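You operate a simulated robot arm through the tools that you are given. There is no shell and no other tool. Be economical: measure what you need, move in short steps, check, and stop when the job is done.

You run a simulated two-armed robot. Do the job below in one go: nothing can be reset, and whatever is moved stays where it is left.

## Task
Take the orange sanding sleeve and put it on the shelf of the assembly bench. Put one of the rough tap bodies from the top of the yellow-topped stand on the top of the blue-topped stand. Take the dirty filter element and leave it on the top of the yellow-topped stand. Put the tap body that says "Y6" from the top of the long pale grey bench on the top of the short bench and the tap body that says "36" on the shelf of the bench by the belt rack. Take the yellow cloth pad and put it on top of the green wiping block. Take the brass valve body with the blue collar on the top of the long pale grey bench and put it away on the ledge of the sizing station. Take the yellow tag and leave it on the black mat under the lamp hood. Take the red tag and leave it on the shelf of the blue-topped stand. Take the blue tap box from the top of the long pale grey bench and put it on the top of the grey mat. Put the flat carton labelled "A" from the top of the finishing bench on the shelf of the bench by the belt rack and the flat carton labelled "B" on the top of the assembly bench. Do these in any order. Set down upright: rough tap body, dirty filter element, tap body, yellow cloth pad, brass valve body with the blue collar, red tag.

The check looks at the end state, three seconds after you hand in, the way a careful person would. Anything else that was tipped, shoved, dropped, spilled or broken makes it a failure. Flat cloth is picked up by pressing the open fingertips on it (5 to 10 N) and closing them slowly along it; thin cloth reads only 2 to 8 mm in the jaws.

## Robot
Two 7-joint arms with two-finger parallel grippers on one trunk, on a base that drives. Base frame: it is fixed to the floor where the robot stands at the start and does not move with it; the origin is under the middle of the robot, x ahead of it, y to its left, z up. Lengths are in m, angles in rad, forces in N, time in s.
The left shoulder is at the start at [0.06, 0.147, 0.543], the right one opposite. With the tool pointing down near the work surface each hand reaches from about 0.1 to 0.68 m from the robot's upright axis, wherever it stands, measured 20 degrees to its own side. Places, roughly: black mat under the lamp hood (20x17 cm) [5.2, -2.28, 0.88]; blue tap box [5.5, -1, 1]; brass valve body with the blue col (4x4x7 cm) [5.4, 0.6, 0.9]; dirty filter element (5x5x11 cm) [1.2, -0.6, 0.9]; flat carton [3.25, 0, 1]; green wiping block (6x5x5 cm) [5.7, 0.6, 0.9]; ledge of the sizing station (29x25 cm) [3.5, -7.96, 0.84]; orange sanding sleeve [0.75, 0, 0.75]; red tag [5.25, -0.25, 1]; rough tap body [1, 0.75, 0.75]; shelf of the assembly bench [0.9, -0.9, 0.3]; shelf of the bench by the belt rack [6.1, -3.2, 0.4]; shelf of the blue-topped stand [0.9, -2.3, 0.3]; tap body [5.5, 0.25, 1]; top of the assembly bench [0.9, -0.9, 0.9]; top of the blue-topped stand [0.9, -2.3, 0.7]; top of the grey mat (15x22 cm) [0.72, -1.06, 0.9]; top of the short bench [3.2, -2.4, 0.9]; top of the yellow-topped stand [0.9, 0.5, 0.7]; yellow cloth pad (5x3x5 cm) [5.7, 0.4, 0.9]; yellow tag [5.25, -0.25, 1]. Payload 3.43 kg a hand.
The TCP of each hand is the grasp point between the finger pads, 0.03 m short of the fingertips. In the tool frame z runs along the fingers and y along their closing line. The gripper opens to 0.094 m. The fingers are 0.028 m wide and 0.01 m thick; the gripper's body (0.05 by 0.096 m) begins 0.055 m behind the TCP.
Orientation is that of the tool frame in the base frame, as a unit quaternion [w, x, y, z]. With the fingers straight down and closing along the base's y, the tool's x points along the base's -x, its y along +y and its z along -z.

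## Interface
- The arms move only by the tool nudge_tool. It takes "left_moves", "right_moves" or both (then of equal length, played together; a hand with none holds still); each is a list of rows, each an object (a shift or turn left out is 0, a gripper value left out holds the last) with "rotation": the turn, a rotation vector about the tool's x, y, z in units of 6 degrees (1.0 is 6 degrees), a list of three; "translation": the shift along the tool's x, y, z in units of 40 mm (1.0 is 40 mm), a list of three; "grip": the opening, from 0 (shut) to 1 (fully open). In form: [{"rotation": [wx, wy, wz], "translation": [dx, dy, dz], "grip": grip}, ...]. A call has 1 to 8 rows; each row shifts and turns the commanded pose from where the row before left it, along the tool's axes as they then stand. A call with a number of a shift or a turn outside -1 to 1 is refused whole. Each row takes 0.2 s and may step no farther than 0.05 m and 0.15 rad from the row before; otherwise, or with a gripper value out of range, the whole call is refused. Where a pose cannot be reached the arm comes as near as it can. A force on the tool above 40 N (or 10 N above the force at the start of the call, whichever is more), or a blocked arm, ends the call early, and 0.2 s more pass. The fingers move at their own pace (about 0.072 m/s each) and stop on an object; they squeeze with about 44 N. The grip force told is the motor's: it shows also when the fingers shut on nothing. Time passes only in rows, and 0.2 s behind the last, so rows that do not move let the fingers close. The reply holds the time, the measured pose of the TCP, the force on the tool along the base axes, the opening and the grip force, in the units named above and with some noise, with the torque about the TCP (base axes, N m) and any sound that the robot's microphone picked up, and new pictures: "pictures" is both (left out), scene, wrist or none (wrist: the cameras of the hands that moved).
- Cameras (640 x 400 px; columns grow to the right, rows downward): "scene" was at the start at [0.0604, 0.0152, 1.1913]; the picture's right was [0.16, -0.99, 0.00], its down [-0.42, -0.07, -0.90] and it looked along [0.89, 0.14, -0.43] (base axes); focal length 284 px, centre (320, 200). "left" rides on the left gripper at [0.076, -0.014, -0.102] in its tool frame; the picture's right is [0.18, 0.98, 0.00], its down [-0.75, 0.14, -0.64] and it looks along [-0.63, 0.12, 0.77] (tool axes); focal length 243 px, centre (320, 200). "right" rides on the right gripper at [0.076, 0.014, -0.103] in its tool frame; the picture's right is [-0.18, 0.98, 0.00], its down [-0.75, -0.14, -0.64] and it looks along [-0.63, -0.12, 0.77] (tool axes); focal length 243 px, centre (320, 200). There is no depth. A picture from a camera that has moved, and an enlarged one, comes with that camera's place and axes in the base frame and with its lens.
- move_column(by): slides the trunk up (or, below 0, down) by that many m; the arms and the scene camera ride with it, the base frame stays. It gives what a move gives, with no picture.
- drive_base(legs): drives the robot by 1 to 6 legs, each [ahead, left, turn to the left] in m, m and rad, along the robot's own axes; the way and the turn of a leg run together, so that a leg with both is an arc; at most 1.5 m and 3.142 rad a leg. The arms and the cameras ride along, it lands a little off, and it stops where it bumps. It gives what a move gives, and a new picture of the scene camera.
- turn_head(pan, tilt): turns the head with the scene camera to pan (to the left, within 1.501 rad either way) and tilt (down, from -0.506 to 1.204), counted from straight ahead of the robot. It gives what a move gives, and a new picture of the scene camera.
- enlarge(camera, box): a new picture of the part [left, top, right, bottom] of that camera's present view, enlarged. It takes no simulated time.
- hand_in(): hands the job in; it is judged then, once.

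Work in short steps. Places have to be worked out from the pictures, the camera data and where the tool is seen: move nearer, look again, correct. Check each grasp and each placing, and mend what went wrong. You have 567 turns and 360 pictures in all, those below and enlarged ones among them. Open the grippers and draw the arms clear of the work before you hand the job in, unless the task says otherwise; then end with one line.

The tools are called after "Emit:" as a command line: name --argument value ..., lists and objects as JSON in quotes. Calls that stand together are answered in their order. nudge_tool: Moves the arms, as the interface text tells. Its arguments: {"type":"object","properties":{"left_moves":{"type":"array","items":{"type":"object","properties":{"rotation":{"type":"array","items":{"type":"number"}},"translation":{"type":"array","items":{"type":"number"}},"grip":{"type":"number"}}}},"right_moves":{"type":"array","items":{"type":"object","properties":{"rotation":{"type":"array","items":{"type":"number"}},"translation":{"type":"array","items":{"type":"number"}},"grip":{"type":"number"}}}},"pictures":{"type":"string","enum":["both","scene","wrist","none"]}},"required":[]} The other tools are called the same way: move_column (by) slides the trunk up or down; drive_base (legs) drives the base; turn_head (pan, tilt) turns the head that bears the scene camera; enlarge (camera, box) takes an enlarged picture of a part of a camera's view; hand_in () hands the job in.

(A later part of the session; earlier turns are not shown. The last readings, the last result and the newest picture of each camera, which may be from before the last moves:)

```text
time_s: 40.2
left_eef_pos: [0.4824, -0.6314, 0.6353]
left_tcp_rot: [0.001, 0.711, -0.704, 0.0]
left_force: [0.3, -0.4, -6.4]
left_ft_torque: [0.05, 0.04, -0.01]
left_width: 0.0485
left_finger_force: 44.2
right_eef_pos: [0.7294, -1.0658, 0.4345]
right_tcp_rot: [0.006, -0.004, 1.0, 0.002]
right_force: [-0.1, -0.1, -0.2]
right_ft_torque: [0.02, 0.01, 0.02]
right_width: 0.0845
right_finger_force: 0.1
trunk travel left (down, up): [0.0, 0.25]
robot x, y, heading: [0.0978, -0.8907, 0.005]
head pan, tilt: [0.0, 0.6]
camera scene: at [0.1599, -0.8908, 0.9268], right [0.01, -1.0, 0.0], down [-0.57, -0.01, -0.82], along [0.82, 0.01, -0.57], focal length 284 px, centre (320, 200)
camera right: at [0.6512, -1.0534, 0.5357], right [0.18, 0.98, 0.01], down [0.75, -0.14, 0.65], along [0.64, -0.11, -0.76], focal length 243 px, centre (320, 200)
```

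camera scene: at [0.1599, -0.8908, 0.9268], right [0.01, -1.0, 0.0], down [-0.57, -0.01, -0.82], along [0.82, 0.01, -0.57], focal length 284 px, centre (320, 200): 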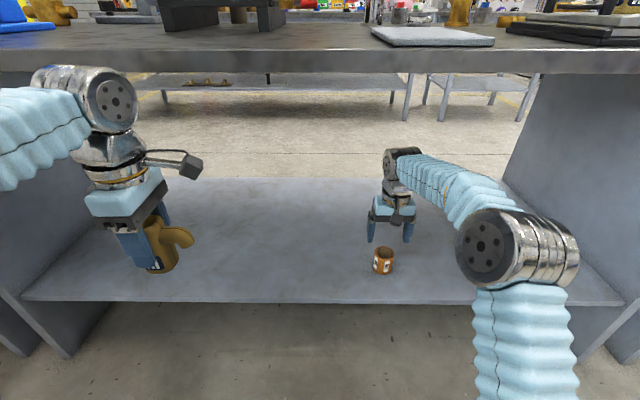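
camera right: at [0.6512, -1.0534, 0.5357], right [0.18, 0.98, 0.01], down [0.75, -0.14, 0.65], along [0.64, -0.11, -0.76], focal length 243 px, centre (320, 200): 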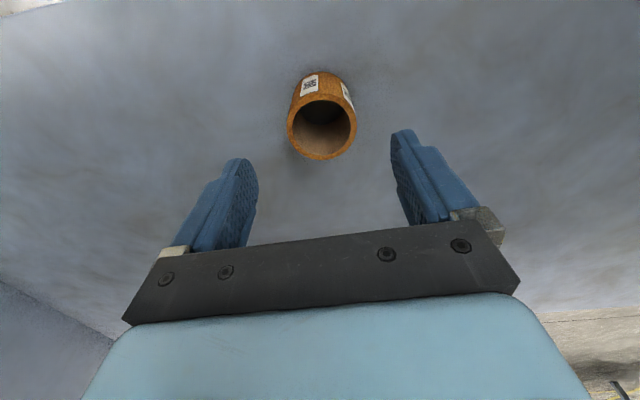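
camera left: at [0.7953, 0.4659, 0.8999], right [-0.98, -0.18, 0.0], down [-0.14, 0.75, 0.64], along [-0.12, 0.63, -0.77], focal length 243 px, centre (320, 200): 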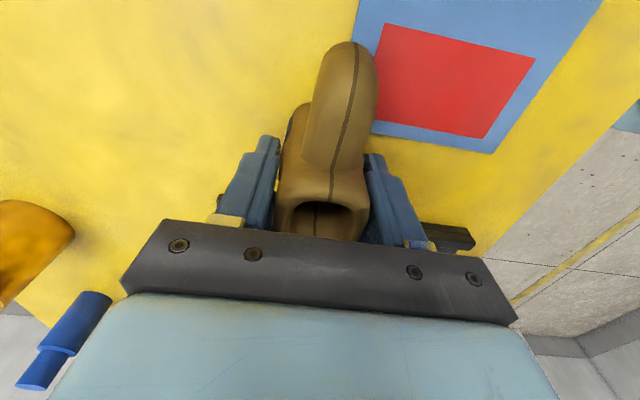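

The sleeve stands on the shelf. I retract the right hand, back away, raise the column and head to the blue-topped stand with the tap.

Emit:
nudge_tool --right_moves '[{"translation": [1, 0, 0]}, {"translation": [1, 0, 0]}, {"translation": [1, 0, 0]}, {"translation": [1, 0, 0]}, {"translation": [1, 0, 0]}, {"translation": [1, 0, 0]}, {"translation": [1, 0, 0]}]' --pictures "none"

Emit:
drive_base --legs '[[-0.25, 0, 0], [0, -1.3, 0]]'

Emit:
move_column --by 0.25

Emit:
turn_head --pan 0.0 --tilt 0.6

```text
time_s: 41.8
left_eef_pos: [0.4817, -0.6312, 0.6367]
left_tcp_rot: [0.0, 0.71, -0.704, 0.0]
left_force: [0.5, -0.5, -5.7]
left_ft_torque: [0.05, 0.02, 0.03]
left_width: 0.0483
left_finger_force: 44.4
right_eef_pos: [0.4473, -1.0663, 0.4282]
right_tcp_rot: [0.006, -0.005, 1.0, 0.002]
right_force: [-0.5, -0.2, -0.2]
right_ft_torque: [0.02, -0.01, 0.0]
right_width: 0.0843
right_finger_force: 0.1
trunk travel left (down, up): [0.0, 0.25]
robot x, y, heading: [0.102, -0.8877, 0.013]
head pan, tilt: [0.0, 0.6]
```

```text
time_s: 49.7
left_eef_pos: [0.247, -1.9264, 0.6365]
left_tcp_rot: [0.0, 0.714, -0.7, 0.0]
left_force: [0.0, -0.7, -5.7]
left_ft_torque: [0.07, 0.0, 0.0]
left_width: 0.0485
left_finger_force: 44.0
right_eef_pos: [0.2141, -2.3621, 0.4285]
right_tcp_rot: [0.007, -0.008, 1.0, 0.002]
right_force: [0.0, -0.1, 0.5]
right_ft_torque: [0.01, -0.02, 0.05]
right_width: 0.0845
right_finger_force: 0.1
trunk travel left (down, up): [0.0, 0.25]
robot x, y, heading: [-0.1331, -2.1938, 0.018]
head pan, tilt: [0.0, 0.6]
camera scene: at [-0.0742, -2.1896, 0.9269], right [0.02, -1.0, 0.0], down [-0.57, -0.01, -0.82], along [0.82, 0.02, -0.57], focal length 284 px, centre (320, 200)
```

scene: 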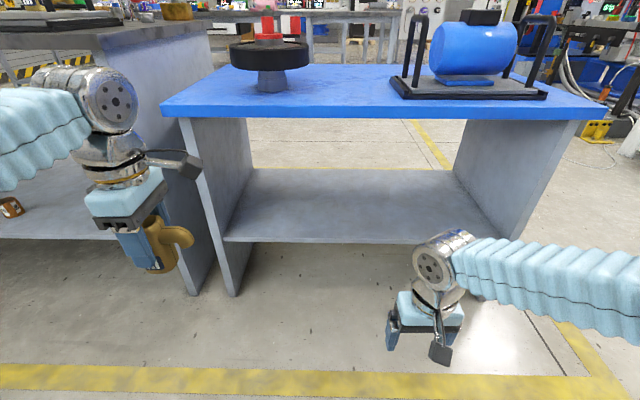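

```text
time_s: 52.3
left_eef_pos: [0.2456, -1.9268, 0.8853]
left_tcp_rot: [0.0, 0.714, -0.7, -0.001]
left_force: [-0.3, -0.6, -6.6]
left_ft_torque: [0.08, -0.02, -0.01]
left_width: 0.048
left_finger_force: 44.4
right_eef_pos: [0.2145, -2.3621, 0.6782]
right_tcp_rot: [0.006, -0.009, 1.0, 0.002]
right_force: [0.0, -1.0, 0.5]
right_ft_torque: [-0.03, 0.02, -0.01]
right_width: 0.0846
right_finger_force: 0.1
trunk travel left (down, up): [-0.25, 0.0]
robot x, y, heading: [-0.1275, -2.1904, 0.014]
head pan, tilt: [0.0, 0.6]
```

```text
time_s: 52.9
left_eef_pos: [0.2449, -1.9272, 0.8853]
left_tcp_rot: [0.0, 0.714, -0.7, 0.0]
left_force: [0.2, 0.3, -5.8]
left_ft_torque: [0.05, -0.01, -0.01]
left_width: 0.0482
left_finger_force: 44.1
right_eef_pos: [0.2143, -2.3628, 0.6797]
right_tcp_rot: [0.006, -0.009, 1.0, 0.002]
right_force: [0.0, -0.1, 0.2]
right_ft_torque: [-0.02, 0.03, 0.01]
right_width: 0.0847
right_finger_force: 0.0
trunk travel left (down, up): [-0.25, 0.0]
robot x, y, heading: [-0.1324, -2.1872, 0.019]
head pan, tilt: [0.0, 0.6]
camera scene: at [-0.0741, -2.1895, 1.1768], right [0.02, -1.0, 0.0], down [-0.57, -0.01, -0.82], along [0.82, 0.02, -0.57], focal length 284 px, centre (320, 200)
```

scene: 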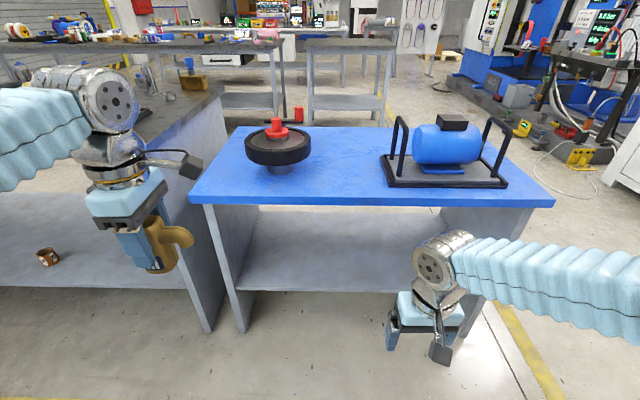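

The blue stand has free space at the front between the wheel and motor, around (0.655, −2.22). I drive closer and slightly right.

Emit:
drive_base --legs '[[0, -0.2, 0], [0.2, 0, -0.016]]'

Emit:
nudge_tool --left_moves '[{"translation": [0, -0.5, 0]}, {"translation": [0.5, -0.5, 0]}, {"translation": [0.5, -0.8, 0]}, {"translation": [0.5, -0.8, 0]}, {"translation": [0.5, -0.8, 0]}, {"translation": [0.3, 0, 0]}, {"translation": [0, 0, 0]}]' --pictures "both"

```text
time_s: 55.7
left_eef_pos: [0.455, -2.1293, 0.8866]
left_tcp_rot: [0.001, 0.709, -0.705, 0.0]
left_force: [-0.5, -0.7, -5.7]
left_ft_torque: [0.04, 0.05, 0.03]
left_width: 0.0482
left_finger_force: 43.6
right_eef_pos: [0.419, -2.5642, 0.6788]
right_tcp_rot: [0.007, -0.002, 1.0, 0.002]
right_force: [0.1, -0.1, 0.4]
right_ft_torque: [0.03, 0.0, 0.01]
right_width: 0.0847
right_finger_force: 0.0
trunk travel left (down, up): [-0.25, 0.0]
robot x, y, heading: [0.0764, -2.3874, 0.003]
head pan, tilt: [0.0, 0.6]
camera scene: at [0.1328, -2.3888, 1.1769], right [0.01, -1.0, 0.0], down [-0.57, 0.0, -0.82], along [0.82, 0.0, -0.57], focal length 284 px, centre (320, 200)
```

scene: 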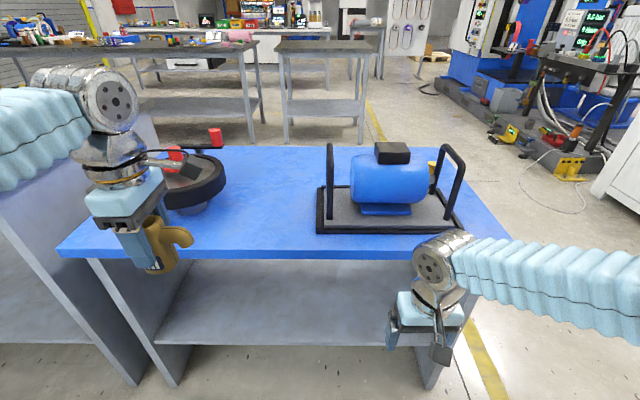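

```text
time_s: 57.3
left_eef_pos: [0.5941, -2.2221, 0.8866]
left_tcp_rot: [0.0, 0.708, -0.706, 0.0]
left_force: [-0.2, 0.6, -4.3]
left_ft_torque: [0.09, 0.02, -0.01]
left_width: 0.048
left_finger_force: 44.1
right_eef_pos: [0.4199, -2.5655, 0.679]
right_tcp_rot: [0.006, -0.003, 1.0, 0.001]
right_force: [-0.6, 0.3, -0.1]
right_ft_torque: [-0.01, 0.01, 0.02]
right_width: 0.0845
right_finger_force: 0.1
trunk travel left (down, up): [-0.25, 0.0]
robot x, y, heading: [0.0718, -2.3899, 0.007]
head pan, tilt: [0.0, 0.6]
camera scene: at [0.1331, -2.3889, 1.1768], right [0.01, -1.0, 0.0], down [-0.57, 0.0, -0.82], along [0.82, 0.0, -0.57], focal length 284 px, centre (320, 200)
camera left: at [0.6082, -2.2964, 0.9902], right [-0.98, -0.19, 0.0], down [-0.15, 0.75, 0.64], along [-0.12, 0.63, -0.77], focal length 243 px, centre (320, 200)
```

scene: 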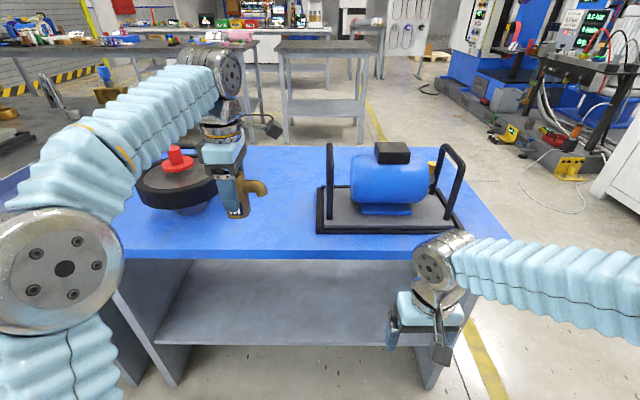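
left: 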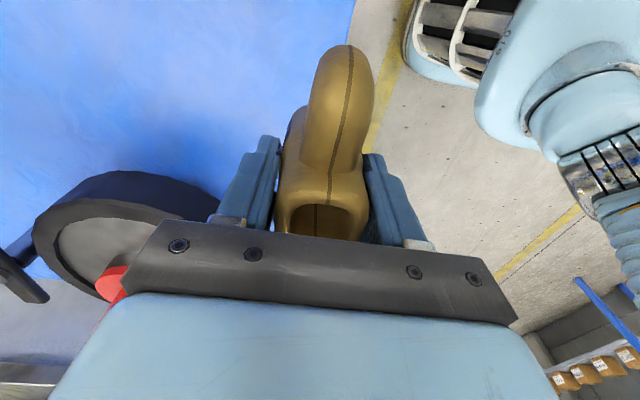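

I shift to (0.665, −2.25) and lower toward the surface.

Emit:
nudge_tool --left_moves '[{"translation": [0.35, -0.9, 0]}, {"translation": [0.35, -0.9, 0]}, {"translation": [0, 0, 0.8]}, {"translation": [0, 0, 0.8]}, {"translation": [0, 0, 0.5]}, {"translation": [0, 0, 0]}]' --pictures "both"

```text
time_s: 58.7
left_eef_pos: [0.6631, -2.2463, 0.7986]
left_tcp_rot: [0.001, 0.709, -0.705, 0.0]
left_force: [-1.0, 0.0, -6.8]
left_ft_torque: [0.01, 0.0, 0.01]
left_width: 0.0482
left_finger_force: 43.9
left hand out of reach, approached as far as the arm can: row 2
right_eef_pos: [0.4194, -2.5649, 0.6789]
right_tcp_rot: [0.006, -0.003, 1.0, 0.002]
right_force: [0.3, -0.9, -0.1]
right_ft_torque: [-0.02, 0.01, -0.01]
right_width: 0.0845
right_finger_force: 0.0
trunk travel left (down, up): [-0.25, 0.0]
robot x, y, heading: [0.077, -2.3914, 0.009]
head pan, tilt: [0.0, 0.6]
camera scene: at [0.1333, -2.3889, 1.1768], right [0.01, -1.0, 0.0], down [-0.57, 0.0, -0.82], along [0.82, 0.0, -0.57], focal length 284 px, centre (320, 200)
camera left: at [0.6768, -2.3212, 0.9015], right [-0.98, -0.19, 0.0], down [-0.15, 0.75, 0.64], along [-0.12, 0.63, -0.77], focal length 243 px, centre (320, 200)
```

scene: 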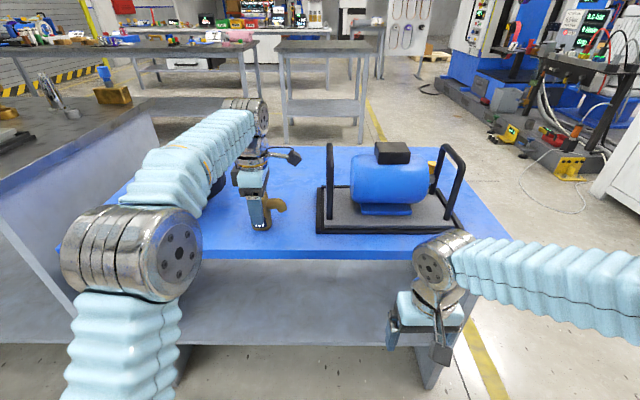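
left: 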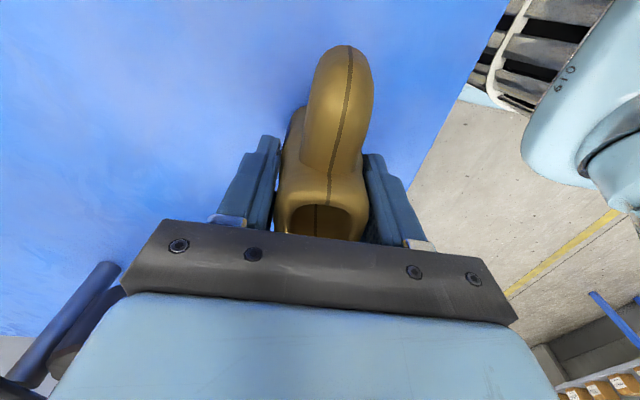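

Clear so far; I lower in small steps until contact.

Emit:
nudge_tool --left_moves '[{"translation": [0, 0, 0.12]}, {"translation": [0, 0, 0.1]}, {"translation": [0, 0, 0.1]}, {"translation": [0, 0, 0.1]}, {"translation": [0, 0, 0.1]}, {"translation": [0, 0, 0.1]}, {"translation": [0, 0, 0.1]}]' --pictures "none"

```text
time_s: 60.4
left_eef_pos: [0.6606, -2.2474, 0.7736]
left_tcp_rot: [-0.002, 0.709, -0.705, 0.003]
left_force: [-5.9, -1.7, 13.9]
left_ft_torque: [0.19, 0.58, 0.07]
left_width: 0.048
left_finger_force: 44.1
right_eef_pos: [0.4185, -2.5654, 0.6794]
right_tcp_rot: [0.007, -0.003, 1.0, 0.002]
right_force: [0.6, -0.2, -0.3]
right_ft_torque: [0.04, 0.0, -0.01]
right_width: 0.0844
right_finger_force: 0.1
trunk travel left (down, up): [-0.25, 0.0]
robot x, y, heading: [0.0733, -2.3902, 0.003]
head pan, tilt: [0.0, 0.6]
stopped in row 7 (left hand): the force on the tool passed its limit at 42 N (the readings are from after the stop); the commanded pose is now the measured one
```

Contact at 0.7736. I ease slightly, open and lift straight up.

Emit:
nudge_tool --left_moves '[{"translation": [0, 0, -0.03]}, {"grip": 0.7}, {"grip": 0.9}, {"grip": 0.9}, {"translation": [0, 0, -0.7]}, {"translation": [0, 0, -0.9]}, {"translation": [0, 0, -0.6]}, {"translation": [0, 0, 0]}]' --pictures "both"

```text
time_s: 62.2
left_eef_pos: [0.6603, -2.2482, 0.8596]
left_tcp_rot: [0.0, 0.709, -0.705, 0.002]
left_force: [-0.2, -0.3, -0.2]
left_ft_torque: [0.0, -0.01, -0.02]
left_width: 0.0847
left_finger_force: 0.1
right_eef_pos: [0.4205, -2.5664, 0.6792]
right_tcp_rot: [0.006, -0.003, 1.0, 0.001]
right_force: [0.1, 0.2, -0.4]
right_ft_torque: [0.0, -0.02, -0.04]
right_width: 0.0847
right_finger_force: 0.1
trunk travel left (down, up): [-0.25, 0.0]
robot x, y, heading: [0.0725, -2.3907, 0.009]
head pan, tilt: [0.0, 0.6]
camera scene: at [0.1328, -2.389, 1.1769], right [0.01, -1.0, 0.0], down [-0.57, 0.0, -0.82], along [0.82, 0.01, -0.57], focal length 284 px, centre (320, 200)
camera left: at [0.6739, -2.3227, 0.9624], right [-0.98, -0.19, 0.0], down [-0.15, 0.75, 0.64], along [-0.12, 0.63, -0.77], focal length 243 px, centre (320, 200)
```

scene: 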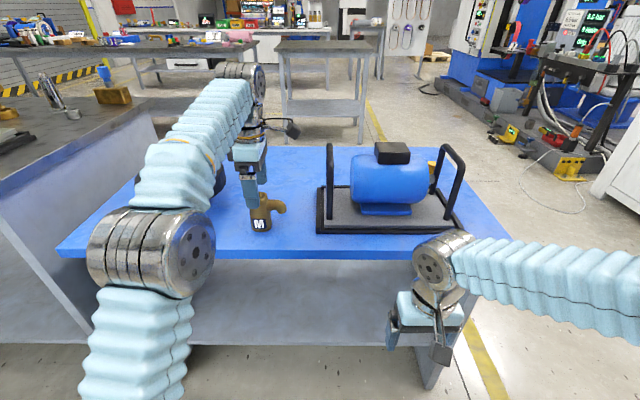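
left: 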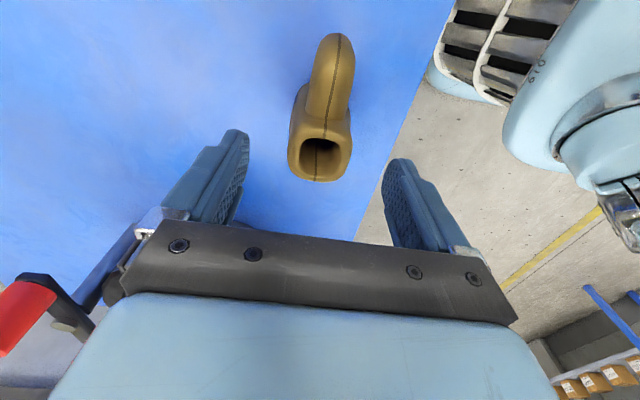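

The tap stands upright on the blue stand. I retract and turn the left hand back, then look to the right for the route behind the benches.

Emit:
nudge_tool --left_moves '[{"translation": [0, 0.3, -0.8]}, {"translation": [0, 1, 0]}, {"translation": [0, 1, 0]}, {"translation": [0, 1, 0]}, {"translation": [0, 1, 0]}, {"translation": [0, 1, 0]}, {"translation": [-0.5, 0.7, 0]}, {"translation": [-1, 0, 0]}]' --pictures "none"

Emit:
nudge_tool --left_moves '[{"rotation": [0, 0, 1]}, {"rotation": [0, 0, 1]}, {"rotation": [0, 0, 1]}, {"rotation": [0, 0, 1]}, {"rotation": [0, 0, 1]}, {"rotation": [0, 0, 1]}, {"rotation": [0, 0, 1]}, {"rotation": [0, 0, 1]}]' --right_moves '[{"translation": [0, 0, -0.8]}, {"translation": [0, 0, -0.8]}, {"translation": [0, 0, -0.8]}, {"translation": [0, 0, -0.8]}, {"translation": [0, 0, -0.8]}, {"translation": [0, 0, -0.8]}, {"translation": [0.6, 0, 0]}, {"translation": [0.6, 0, 0]}]' --pictures "none"

Emit:
nudge_tool --left_moves '[{"rotation": [0, 0, 1]}, {"rotation": [0, 0, 1]}, {"rotation": [0, 0, 1]}, {"rotation": [0, 0, 1]}, {"rotation": [0, 0, 1]}, {"rotation": [0, 0, 1]}, {"rotation": [0, 0, 1]}, {"rotation": [0, 0, 0]}]' --pictures "none"

Emit:
turn_head --pan -0.9 --tilt 0.3

```text
time_s: 64.0
left_eef_pos: [0.4228, -2.1873, 0.8959]
left_tcp_rot: [-0.001, 0.71, -0.705, 0.002]
left_force: [0.2, 0.8, 0.2]
left_ft_torque: [0.01, 0.01, 0.02]
left_width: 0.0849
left_finger_force: 0.1
right_eef_pos: [0.4197, -2.5662, 0.6785]
right_tcp_rot: [0.006, -0.003, 1.0, 0.002]
right_force: [-0.2, 0.9, -1.2]
right_ft_torque: [0.0, 0.0, -0.05]
right_width: 0.0844
right_finger_force: 0.0
trunk travel left (down, up): [-0.25, 0.0]
robot x, y, heading: [0.0766, -2.3901, 0.009]
head pan, tilt: [0.0, 0.6]
```

```text
time_s: 65.8
left_eef_pos: [0.4222, -2.1885, 0.892]
left_tcp_rot: [0.002, -0.36, 0.933, -0.001]
left_force: [-0.1, 0.4, -0.3]
left_ft_torque: [-0.02, 0.03, 0.02]
left_width: 0.0847
left_finger_force: 0.0
right_eef_pos: [0.3691, -2.5683, 0.8698]
right_tcp_rot: [0.006, -0.002, 1.0, 0.001]
right_force: [0.9, -1.1, -0.2]
right_ft_torque: [0.01, 0.02, -0.03]
right_width: 0.0846
right_finger_force: 0.1
trunk travel left (down, up): [-0.25, 0.0]
robot x, y, heading: [0.0743, -2.3913, 0.008]
head pan, tilt: [0.0, 0.6]
```

```text
time_s: 67.6
left_eef_pos: [0.4209, -2.1873, 0.8921]
left_tcp_rot: [0.001, -0.003, 1.0, -0.002]
left_force: [0.2, -0.5, -0.1]
left_ft_torque: [-0.03, 0.01, -0.02]
left_width: 0.0845
left_finger_force: 0.0
right_eef_pos: [0.3697, -2.569, 0.871]
right_tcp_rot: [0.005, -0.002, 1.0, 0.002]
right_force: [0.3, -0.1, 0.2]
right_ft_torque: [-0.01, -0.01, 0.02]
right_width: 0.0847
right_finger_force: 0.0
trunk travel left (down, up): [-0.25, 0.0]
robot x, y, heading: [0.0745, -2.3877, 0.006]
head pan, tilt: [0.0, 0.6]
```

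```text
time_s: 68.8
left_eef_pos: [0.421, -2.1876, 0.8926]
left_tcp_rot: [0.003, -0.002, 1.0, -0.001]
left_force: [-0.6, -0.4, -0.7]
left_ft_torque: [-0.03, -0.02, -0.02]
left_width: 0.0846
left_finger_force: 0.0
right_eef_pos: [0.3688, -2.5673, 0.8707]
right_tcp_rot: [0.006, -0.003, 1.0, 0.001]
right_force: [0.6, -0.3, -0.4]
right_ft_torque: [-0.02, 0.0, -0.01]
right_width: 0.0849
right_finger_force: 0.0
trunk travel left (down, up): [-0.25, 0.0]
robot x, y, heading: [0.0766, -2.3883, 0.002]
head pan, tilt: [-0.901, 0.3]
camera scene: at [0.1028, -2.4623, 1.2043], right [-0.78, -0.63, 0.0], down [-0.19, 0.23, -0.96], along [0.6, -0.74, -0.3], focal length 284 px, centre (320, 200)
```

scene: 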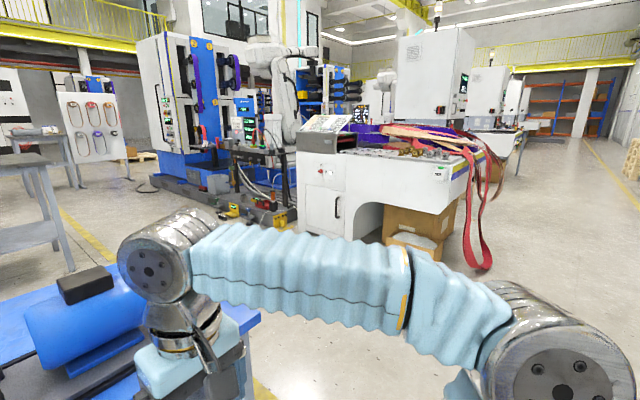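

The corridor around the blue stand's right end looks free (machines start beyond y ≈ −4.3). I drive around to behind the assembly bench.

Emit:
drive_base --legs '[[-0.15, 0, 0], [0, -1.0, 0], [1.1, 0, 0], [1.0, 0, 0], [0, 1.4, 0], [0, 1.4, 0]]'

Emit:
drive_base --legs '[[0, 0, 3.14]]'

Emit:
turn_head --pan 0.0 --tilt 0.5

```text
time_s: 98.1
left_eef_pos: [2.2419, -0.2931, 0.8925]
left_tcp_rot: [0.001, -0.019, 1.0, -0.001]
left_force: [-0.7, 0.5, 0.2]
left_ft_torque: [0.0, 0.05, 0.0]
left_width: 0.0846
left_finger_force: 0.1
right_eef_pos: [2.2018, -0.674, 0.8709]
right_tcp_rot: [0.006, -0.018, 1.0, 0.001]
right_force: [0.4, -0.3, -0.1]
right_ft_torque: [-0.01, 0.0, -0.02]
right_width: 0.0846
right_finger_force: 0.1
trunk travel left (down, up): [-0.25, 0.0]
robot x, y, heading: [1.9012, -0.5046, 0.036]
head pan, tilt: [-0.901, 0.3]
camera scene: at [1.9328, -0.5768, 1.2044], right [-0.76, -0.65, 0.0], down [-0.19, 0.22, -0.96], along [0.62, -0.73, -0.3], focal length 284 px, centre (320, 200)
```

scene: 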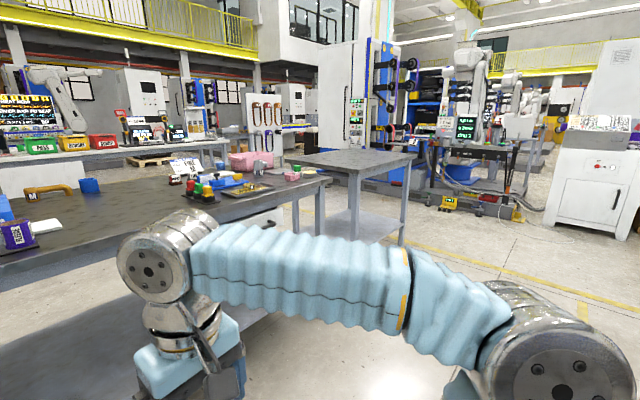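

```text
time_s: 106.0
left_eef_pos: [1.5784, -0.739, 0.8917]
left_tcp_rot: [-0.001, 0.999, 0.051, -0.002]
left_force: [0.4, 0.2, -0.2]
left_ft_torque: [0.01, 0.0, 0.0]
left_width: 0.0847
left_finger_force: 0.0
right_eef_pos: [1.593, -0.3563, 0.8716]
right_tcp_rot: [0.002, 0.999, 0.05, -0.006]
right_force: [1.2, 0.6, 0.1]
right_ft_torque: [-0.02, -0.03, 0.01]
right_width: 0.0846
right_finger_force: 0.1
trunk travel left (down, up): [-0.25, 0.0]
robot x, y, heading: [1.9058, -0.5019, -3.037]
head pan, tilt: [-0.901, 0.3]
camera scene: at [1.8666, -0.4348, 1.2044], right [0.72, 0.7, 0.0], down [0.21, -0.21, -0.96], along [-0.67, 0.68, -0.3], focal length 284 px, centre (320, 200)
```

scene: 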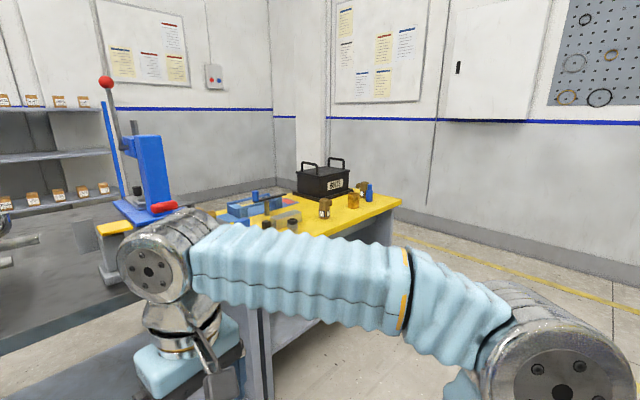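

```text
time_s: 107.2
left_eef_pos: [1.577, -0.7397, 0.8927]
left_tcp_rot: [-0.001, 0.999, 0.051, -0.003]
left_force: [0.2, 0.0, -0.6]
left_ft_torque: [0.01, -0.02, 0.0]
left_width: 0.0848
left_finger_force: 0.0
right_eef_pos: [1.592, -0.3566, 0.8729]
right_tcp_rot: [0.002, 0.999, 0.051, -0.006]
right_force: [-0.1, -0.3, -0.3]
right_ft_torque: [0.0, 0.02, -0.02]
right_width: 0.0846
right_finger_force: 0.1
trunk travel left (down, up): [-0.25, 0.0]
robot x, y, heading: [1.9036, -0.5057, -3.043]
head pan, tilt: [0.0, 0.499]
camera scene: at [1.8412, -0.5109, 1.186], right [-0.1, 0.99, 0.0], down [0.48, 0.05, -0.88], along [-0.87, -0.09, -0.48], focal length 284 px, centre (320, 200)
```

scene: 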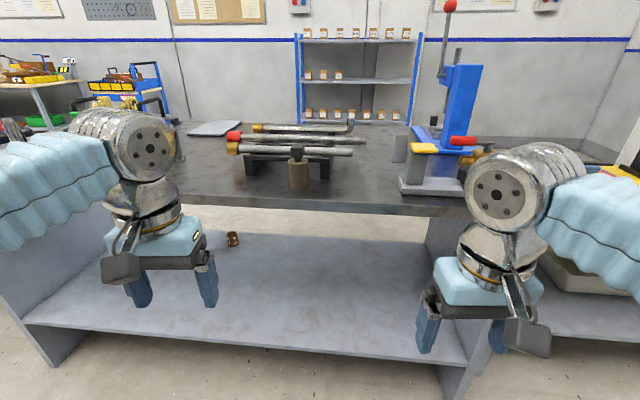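

The tan cylinder in front of the pipes fits the filter's place (1.24, −0.62). I zoom to verify.

Emit:
enlarge --camera "scene" --box '[220, 110, 380, 210]'

```text
4.00 times, centred on (300, 160) of scene
camera zoom: at [1.8412, -0.5109, 1.186], right [-0.1, 0.99, 0.0], down [0.48, 0.05, -0.88], along [-0.87, -0.09, -0.48], focal length 1137 px, centre (400, 360)
```

zoom: 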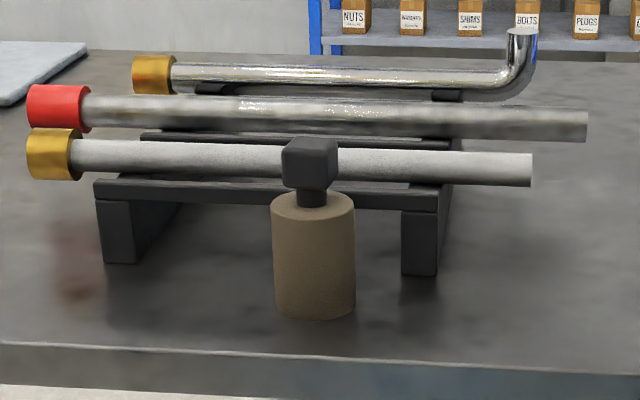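

That's the filter: body ~5 cm wide with a black knob on top. I raise both hands over table height, then drive closer and look again.

Emit:
nudge_tool --left_moves '[{"translation": [0, 0, -0.5], "grip": 1}, {"translation": [0, 0, -0.85], "grip": 1}]' --right_moves '[{"translation": [0, 0, -0.95], "grip": 1}, {"translation": [0, 0, -0.95], "grip": 1}]' --pictures "none"

Emit:
drive_base --legs '[[0.15, 0, -0.1]]'

Emit:
turn_head --pan 0.0 --tilt 0.7

```text
time_s: 107.8
left_eef_pos: [1.577, -0.742, 0.9449]
left_tcp_rot: [-0.001, 0.999, 0.05, -0.002]
left_force: [0.3, 0.9, 0.3]
left_ft_torque: [-0.01, -0.01, -0.01]
left_width: 0.094
left_finger_force: 0.0
right_eef_pos: [1.5957, -0.3568, 0.9477]
right_tcp_rot: [0.003, 0.999, 0.051, -0.006]
right_force: [0.7, 0.5, 0.4]
right_ft_torque: [0.01, -0.01, 0.01]
right_width: 0.0939
right_finger_force: 0.1
trunk travel left (down, up): [-0.25, 0.0]
robot x, y, heading: [1.9017, -0.506, -3.043]
head pan, tilt: [0.0, 0.499]
```

```text
time_s: 109.2
left_eef_pos: [1.4063, -0.7156, 0.9446]
left_tcp_rot: [-0.001, 1.0, 0.002, -0.002]
left_force: [0.4, -0.4, 0.6]
left_ft_torque: [-0.01, 0.01, -0.01]
left_width: 0.0941
left_finger_force: 0.1
right_eef_pos: [1.4628, -0.336, 0.9475]
right_tcp_rot: [0.001, 1.0, 0.002, -0.006]
right_force: [0.0, -0.4, -0.5]
right_ft_torque: [0.0, 0.0, 0.0]
right_width: 0.0941
right_finger_force: 0.1
trunk travel left (down, up): [-0.25, 0.0]
robot x, y, heading: [1.757, -0.5147, -3.136]
head pan, tilt: [0.0, 0.499]
camera scene: at [1.6923, -0.5128, 1.186], right [0.0, 1.0, 0.0], down [0.48, 0.0, -0.88], along [-0.88, 0.0, -0.48], focal length 284 px, centre (320, 200)
```

scene: 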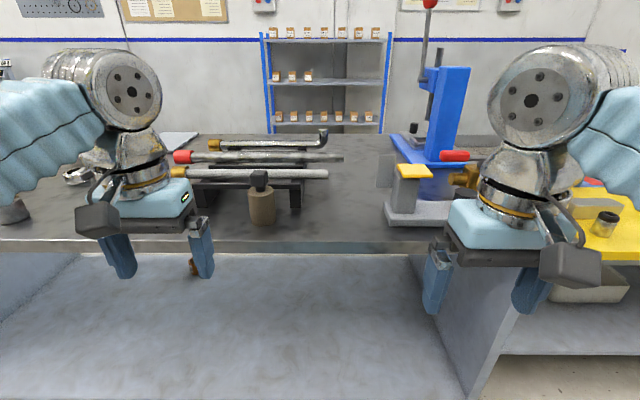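

```text
time_s: 109.9
left_eef_pos: [1.4064, -0.7155, 0.9435]
left_tcp_rot: [-0.001, 1.0, 0.002, -0.002]
left_force: [0.4, -0.6, -0.3]
left_ft_torque: [0.0, -0.02, 0.01]
left_width: 0.0939
left_finger_force: 0.0
right_eef_pos: [1.4636, -0.3359, 0.9481]
right_tcp_rot: [0.002, 1.0, 0.001, -0.007]
right_force: [0.5, -0.5, -1.1]
right_ft_torque: [-0.01, -0.01, 0.0]
right_width: 0.0938
right_finger_force: 0.0
trunk travel left (down, up): [-0.25, 0.0]
robot x, y, heading: [1.7522, -0.5124, -3.138]
head pan, tilt: [0.0, 0.7]
camera scene: at [1.6981, -0.5128, 1.1683], right [0.0, 1.0, 0.0], down [0.64, 0.0, -0.77], along [-0.77, 0.0, -0.64], focal length 284 px, centre (320, 200)
```

scene: 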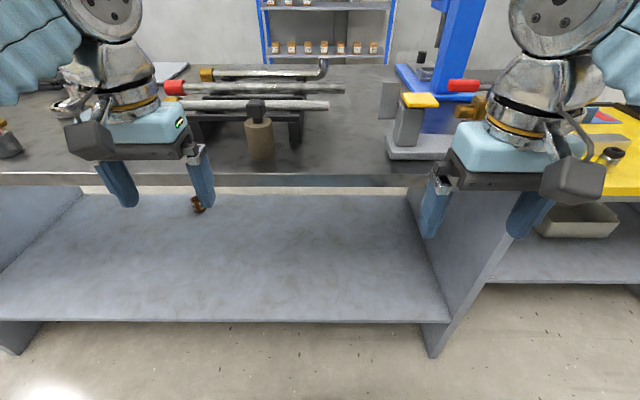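

Filter centre ≈ (1.21, −0.625), body top ≈ 0.955. I align in y first (tool y is −y here), then slide forward half of the way and check.

Emit:
nudge_tool --left_moves '[{"translation": [0, -0.76, 0]}, {"translation": [0, -0.76, 0]}, {"translation": [0, -0.76, 0]}, {"translation": [-0.8, 0, 0]}, {"translation": [-0.8, 0, 0]}, {"translation": [0, 0, 0]}]' --pictures "wrist"

```text
time_s: 111.3
left_eef_pos: [1.3415, -0.6262, 0.9464]
left_tcp_rot: [-0.001, 1.0, 0.001, -0.002]
left_force: [0.0, 0.2, 0.3]
left_ft_torque: [0.01, 0.01, -0.02]
left_width: 0.0939
left_finger_force: 0.1
right_eef_pos: [1.4617, -0.3354, 0.9474]
right_tcp_rot: [0.002, 1.0, 0.002, -0.005]
right_force: [-0.2, 0.8, 0.6]
right_ft_torque: [0.02, -0.02, 0.02]
right_width: 0.0939
right_finger_force: 0.2
trunk travel left (down, up): [-0.25, 0.0]
robot x, y, heading: [1.7543, -0.5119, -3.139]
head pan, tilt: [0.0, 0.7]
camera left: at [1.4168, -0.6104, 1.0479], right [0.19, -0.98, 0.0], down [-0.75, -0.14, 0.64], along [-0.63, -0.12, -0.76], focal length 243 px, centre (320, 200)
```

left: 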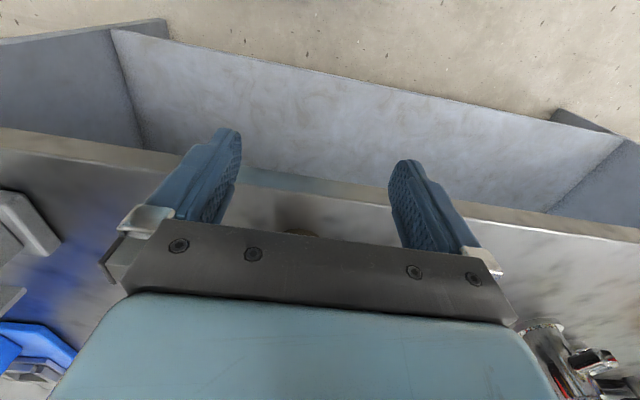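

The filter lies straight ahead between the fingers. I slide in 0.13 m (slightly raised for knob clearance).

Emit:
nudge_tool --left_moves '[{"translation": [-0.5, 0, -0.15]}, {"translation": [-0.7, 0, 0]}, {"translation": [-0.7, 0, 0]}, {"translation": [-0.5, 0, 0]}, {"translation": [-0.4, 0, 0]}, {"translation": [-0.4, 0, 0]}, {"translation": [0, 0, 0]}]' --pictures "both"

```text
time_s: 112.9
left_eef_pos: [1.2422, -0.6276, 0.9478]
left_tcp_rot: [-0.002, 1.0, 0.002, -0.003]
left_force: [0.6, 0.1, -0.2]
left_ft_torque: [-0.03, -0.02, -0.02]
left_width: 0.0939
left_finger_force: 0.1
left hand out of reach, approached as far as the arm can: row 4, 5, 6
right_eef_pos: [1.4629, -0.3351, 0.9482]
right_tcp_rot: [0.003, 1.0, 0.002, -0.006]
right_force: [0.3, 1.6, 0.7]
right_ft_torque: [0.01, 0.01, 0.04]
right_width: 0.0937
right_finger_force: 0.0
trunk travel left (down, up): [-0.25, 0.0]
robot x, y, heading: [1.7546, -0.5164, -3.135]
head pan, tilt: [0.0, 0.7]
camera scene: at [1.6982, -0.5128, 1.1683], right [0.0, 1.0, 0.0], down [0.64, 0.0, -0.76], along [-0.76, 0.0, -0.64], focal length 284 px, centre (320, 200)
camera left: at [1.3189, -0.6104, 1.0501], right [0.19, -0.98, 0.0], down [-0.75, -0.14, 0.65], along [-0.63, -0.12, -0.76], focal length 243 px, centre (320, 200)
```

scene: 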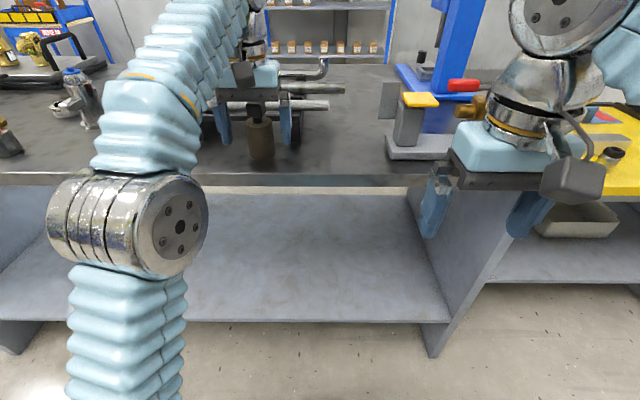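
left: 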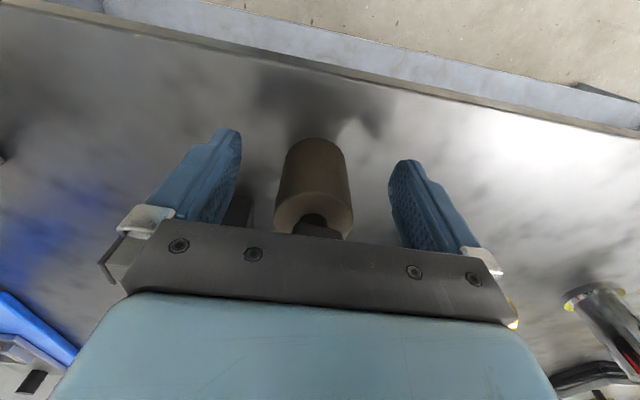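

Only ~15–25 mm more is needed and the arm is at its limit, so I drive the base 25 mm forward.

Emit:
drive_base --legs '[[0.025, 0, 0]]'

Emit:
enlarge --camera "left" --box '[120, 60, 520, 310]'

```text
time_s: 113.7
left_eef_pos: [1.2178, -0.6263, 0.9482]
left_tcp_rot: [0.0, 1.0, 0.001, -0.003]
left_force: [0.3, -0.6, -0.7]
left_ft_torque: [-0.01, 0.03, 0.04]
left_width: 0.0938
left_finger_force: 0.2
right_eef_pos: [1.4373, -0.3357, 0.9471]
right_tcp_rot: [0.002, 1.0, 0.001, -0.007]
right_force: [-0.2, 0.3, -0.1]
right_ft_torque: [0.01, 0.06, 0.02]
right_width: 0.094
right_finger_force: 0.1
trunk travel left (down, up): [-0.25, 0.0]
robot x, y, heading: [1.7274, -0.5145, -3.135]
head pan, tilt: [0.0, 0.7]
camera scene: at [1.6735, -0.5129, 1.1683], right [0.0, 1.0, 0.0], down [0.64, 0.0, -0.77], along [-0.76, 0.0, -0.64], focal length 284 px, centre (320, 200)
```

scene: 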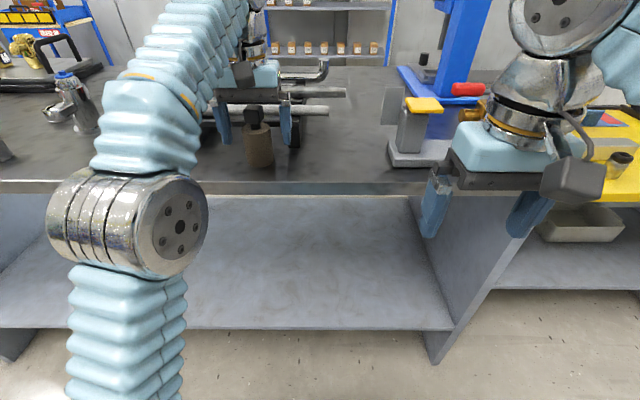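

```text
1.60 times, centred on (320, 185) of left
camera zoom: at [1.2943, -0.6107, 1.0501], right [0.19, -0.98, 0.0], down [-0.75, -0.14, 0.65], along [-0.63, -0.12, -0.76], focal length 388 px, centre (320, 224)
```

zoom: 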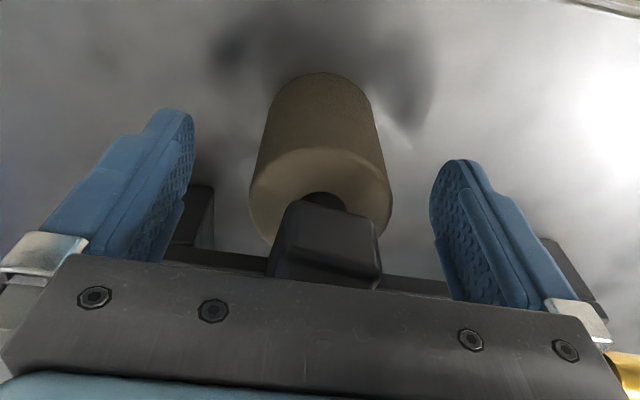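

The filter body sits between the fingers, well centred. I close.

Emit:
nudge_tool --left_moves '[{"grip": 0.3}, {"grip": 0.3}, {"grip": 0.3}, {"grip": 0.3}]' --pictures "none"

Emit:
nudge_tool --left_moves '[{"translation": [0, 0, -0.5]}, {"translation": [0.5, 0, -0.5]}, {"translation": [1, 0, -0.3]}, {"translation": [1, 0, 0]}, {"translation": [1, 0, 0]}, {"translation": [1, 0, 0]}, {"translation": [1, 0, 0]}]' --pictures "both"

```text
time_s: 114.7
left_eef_pos: [1.2178, -0.6258, 0.948]
left_tcp_rot: [-0.002, 1.0, 0.001, -0.002]
left_force: [-0.1, -1.3, -0.1]
left_ft_torque: [0.0, 0.03, -0.04]
left_width: 0.0513
left_finger_force: 44.2
right_eef_pos: [1.4373, -0.3357, 0.9465]
right_tcp_rot: [0.002, 1.0, 0.002, -0.007]
right_force: [0.1, -0.4, 0.5]
right_ft_torque: [0.02, -0.03, 0.0]
right_width: 0.0942
right_finger_force: 0.0
trunk travel left (down, up): [-0.25, 0.0]
robot x, y, heading: [1.7301, -0.5113, -3.132]
head pan, tilt: [0.0, 0.7]
```

```text
time_s: 116.3
left_eef_pos: [1.4281, -0.6229, 0.9639]
left_tcp_rot: [0.0, 1.0, 0.001, -0.002]
left_force: [-0.7, 0.8, -0.8]
left_ft_torque: [-0.01, 0.01, 0.01]
left_width: 0.0511
left_finger_force: 43.6
left hand out of reach, approached as far as the arm can: row 1, 2
right_eef_pos: [1.4368, -0.3351, 0.9476]
right_tcp_rot: [0.001, 1.0, 0.001, -0.006]
right_force: [-0.9, -0.6, 0.0]
right_ft_torque: [0.02, -0.04, -0.01]
right_width: 0.094
right_finger_force: 0.1
trunk travel left (down, up): [-0.25, 0.0]
robot x, y, heading: [1.729, -0.5118, -3.137]
head pan, tilt: [0.0, 0.7]
camera scene: at [1.6732, -0.5128, 1.1682], right [0.0, 1.0, 0.0], down [0.64, 0.0, -0.76], along [-0.76, 0.0, -0.64], focal length 284 px, centre (320, 200)
camera left: at [1.5038, -0.6078, 1.0663], right [0.19, -0.98, 0.0], down [-0.75, -0.14, 0.65], along [-0.63, -0.12, -0.76], focal length 243 px, centre (320, 200)
```

scene: 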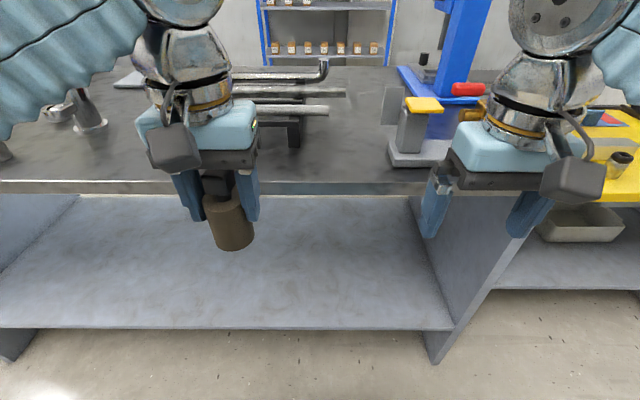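
left: 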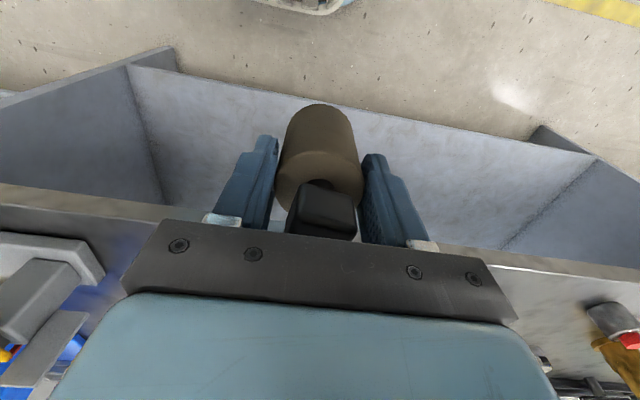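

The filter is held (51 mm). I back off a little and strafe to behind the yellow stand to find a free spot.

Emit:
drive_base --legs '[[-0.1, 0, 0], [0, -0.95, 0]]'

```text
time_s: 121.9
left_eef_pos: [1.5271, 0.2978, 0.9632]
left_tcp_rot: [-0.001, 1.0, -0.004, -0.003]
left_force: [0.6, 0.7, -0.7]
left_ft_torque: [0.0, 0.01, 0.01]
left_width: 0.05
left_finger_force: 43.9
right_eef_pos: [1.5428, 0.5857, 0.9465]
right_tcp_rot: [0.002, 1.0, -0.005, -0.007]
right_force: [0.2, -0.4, 0.4]
right_ft_torque: [0.0, -0.03, 0.01]
right_width: 0.0942
right_finger_force: 0.1
trunk travel left (down, up): [-0.25, 0.0]
robot x, y, heading: [1.8292, 0.4066, 3.135]
head pan, tilt: [0.0, 0.7]
camera scene: at [1.7749, 0.405, 1.1683], right [0.01, 1.0, 0.0], down [0.64, -0.01, -0.76], along [-0.76, 0.01, -0.64], focal length 284 px, centre (320, 200)
```

scene: 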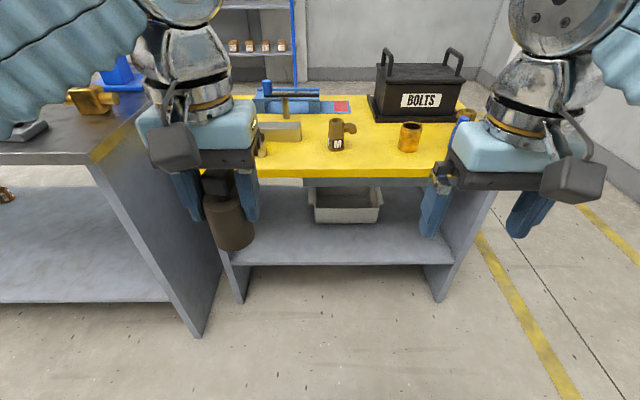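

A free spot is at about (1.11, 0.36), left of the tap and in front of the gun. I drive 0.2 m forward and extend the left hand over it.

Emit:
drive_base --legs '[[0.2, 0, 0]]'

Emit:
nudge_tool --left_moves '[{"translation": [-0.8, -0.5, 0.5]}, {"translation": [-0.8, -0.5, 0.5]}, {"translation": [-0.8, -0.5, 0.5]}, {"translation": [-0.8, 0, 0.3]}, {"translation": [-0.8, 0, 0]}, {"translation": [-0.8, 0, 0]}, {"translation": [0, 0, 0]}]' --pictures "both"

```text
time_s: 123.5
left_eef_pos: [1.3343, 0.297, 0.9639]
left_tcp_rot: [-0.001, 1.0, -0.001, -0.002]
left_force: [0.5, -0.1, -0.8]
left_ft_torque: [-0.05, -0.01, -0.01]
left_width: 0.05
left_finger_force: 43.9
right_eef_pos: [1.3465, 0.5856, 0.9479]
right_tcp_rot: [0.002, 1.0, -0.001, -0.007]
right_force: [-0.1, -1.5, 0.5]
right_ft_torque: [0.03, 0.03, 0.02]
right_width: 0.094
right_finger_force: 0.1
trunk travel left (down, up): [-0.25, 0.0]
robot x, y, heading: [1.6359, 0.4091, 3.141]
head pan, tilt: [0.0, 0.7]
camera scene: at [1.5807, 0.4059, 1.1683], right [0.0, 1.0, 0.0], down [0.64, 0.0, -0.77], along [-0.77, 0.0, -0.64], focal length 284 px, centre (320, 200)
```

scene: 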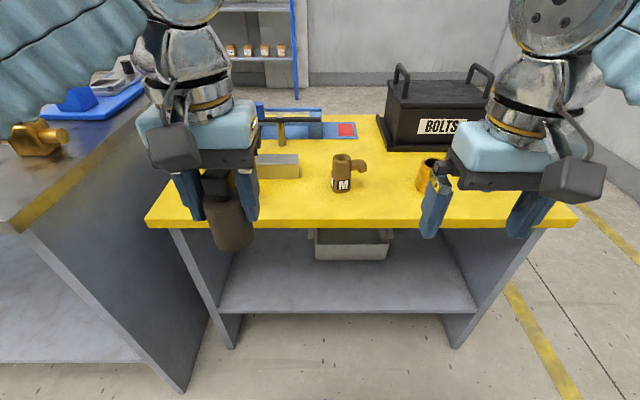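

```text
time_s: 125.0
left_eef_pos: [1.1407, 0.3601, 0.8942]
left_tcp_rot: [-0.001, 1.0, -0.001, -0.003]
left_force: [0.5, 0.8, -1.4]
left_ft_torque: [0.02, 0.0, 0.01]
left_width: 0.0496
left_finger_force: 44.1
right_eef_pos: [1.3465, 0.5849, 0.9462]
right_tcp_rot: [0.001, 1.0, -0.002, -0.006]
right_force: [-0.6, 0.1, -0.2]
right_ft_torque: [0.0, 0.0, 0.0]
right_width: 0.0942
right_finger_force: 0.0
trunk travel left (down, up): [-0.25, 0.0]
robot x, y, heading: [1.6391, 0.4048, 3.135]
head pan, tilt: [0.0, 0.7]
camera scene: at [1.5803, 0.406, 1.1682], right [0.0, 1.0, 0.0], down [0.64, 0.0, -0.76], along [-0.76, 0.0, -0.64], focal length 284 px, centre (320, 200)
camera left: at [1.2163, 0.3759, 0.9961], right [0.18, -0.98, 0.0], down [-0.75, -0.14, 0.65], along [-0.63, -0.12, -0.76], focal length 243 px, centre (320, 200)
```

scene: 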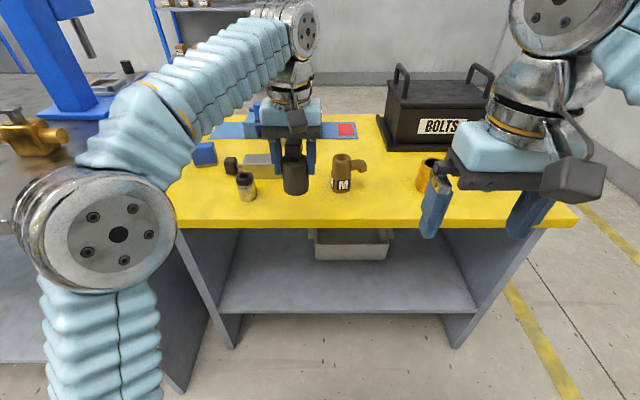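
left: 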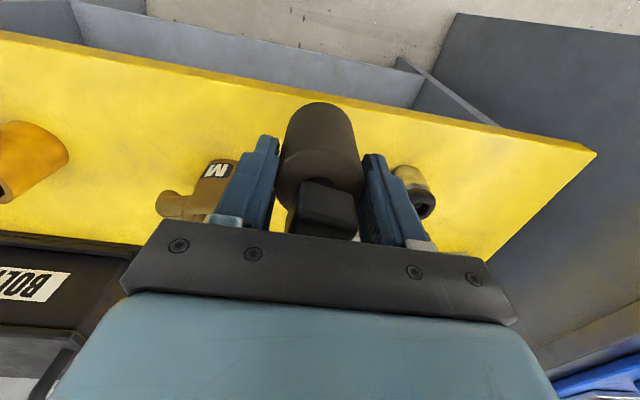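

The filter is between jar and tap with clearance. I shift 15 mm forward and lower until contact.

Emit:
nudge_tool --left_moves '[{"translation": [-0.45, 0, 0]}, {"translation": [0, 0, 0.7]}, {"translation": [0, 0, 0.7]}, {"translation": [0, 0, 0.2]}, {"translation": [0, 0, 0.1]}, {"translation": [0, 0, 0.1]}, {"translation": [0, 0, 0.1]}, {"translation": [0, 0, 0.1]}]' --pictures "none"

```text
time_s: 126.8
left_eef_pos: [1.123, 0.3587, 0.8117]
left_tcp_rot: [0.0, 1.0, -0.002, -0.002]
left_force: [0.3, 0.1, -1.1]
left_ft_torque: [0.01, 0.02, 0.02]
left_width: 0.0496
left_finger_force: 44.4
right_eef_pos: [1.3464, 0.5855, 0.9476]
right_tcp_rot: [0.002, 1.0, -0.002, -0.006]
right_force: [0.2, 0.2, 0.7]
right_ft_torque: [0.01, -0.01, -0.03]
right_width: 0.0942
right_finger_force: 0.1
trunk travel left (down, up): [-0.25, 0.0]
robot x, y, heading: [1.6361, 0.4045, 3.138]
head pan, tilt: [0.0, 0.7]
```

No contact yet at 0.812; I continue in small steps.

Emit:
nudge_tool --left_moves '[{"translation": [0, 0, 0.1]}, {"translation": [0, 0, 0.08]}, {"translation": [0, 0, 0.08]}, {"translation": [0, 0, 0.08]}, {"translation": [0, 0, 0.08]}, {"translation": [0, 0, 0.08]}, {"translation": [0, 0, 0.08]}, {"translation": [0, 0, 0.08]}]' --pictures "none"

```text
time_s: 127.9
left_eef_pos: [1.1242, 0.3581, 0.8038]
left_tcp_rot: [-0.004, 1.0, -0.001, -0.009]
left_force: [3.7, -0.7, 16.2]
left_ft_torque: [-0.45, -0.42, 0.05]
left_width: 0.0486
left_finger_force: 44.0
right_eef_pos: [1.3468, 0.5858, 0.9476]
right_tcp_rot: [0.002, 1.0, -0.001, -0.007]
right_force: [0.1, 0.1, 0.5]
right_ft_torque: [0.0, 0.01, -0.04]
right_width: 0.0941
right_finger_force: 0.0
trunk travel left (down, up): [-0.25, 0.0]
robot x, y, heading: [1.6356, 0.4046, 3.141]
head pan, tilt: [0.0, 0.7]
stopped in row 5 (left hand): the force on the tool passed its limit at 55 N (the readings are from after the stop); the commanded pose is now the measured one
```

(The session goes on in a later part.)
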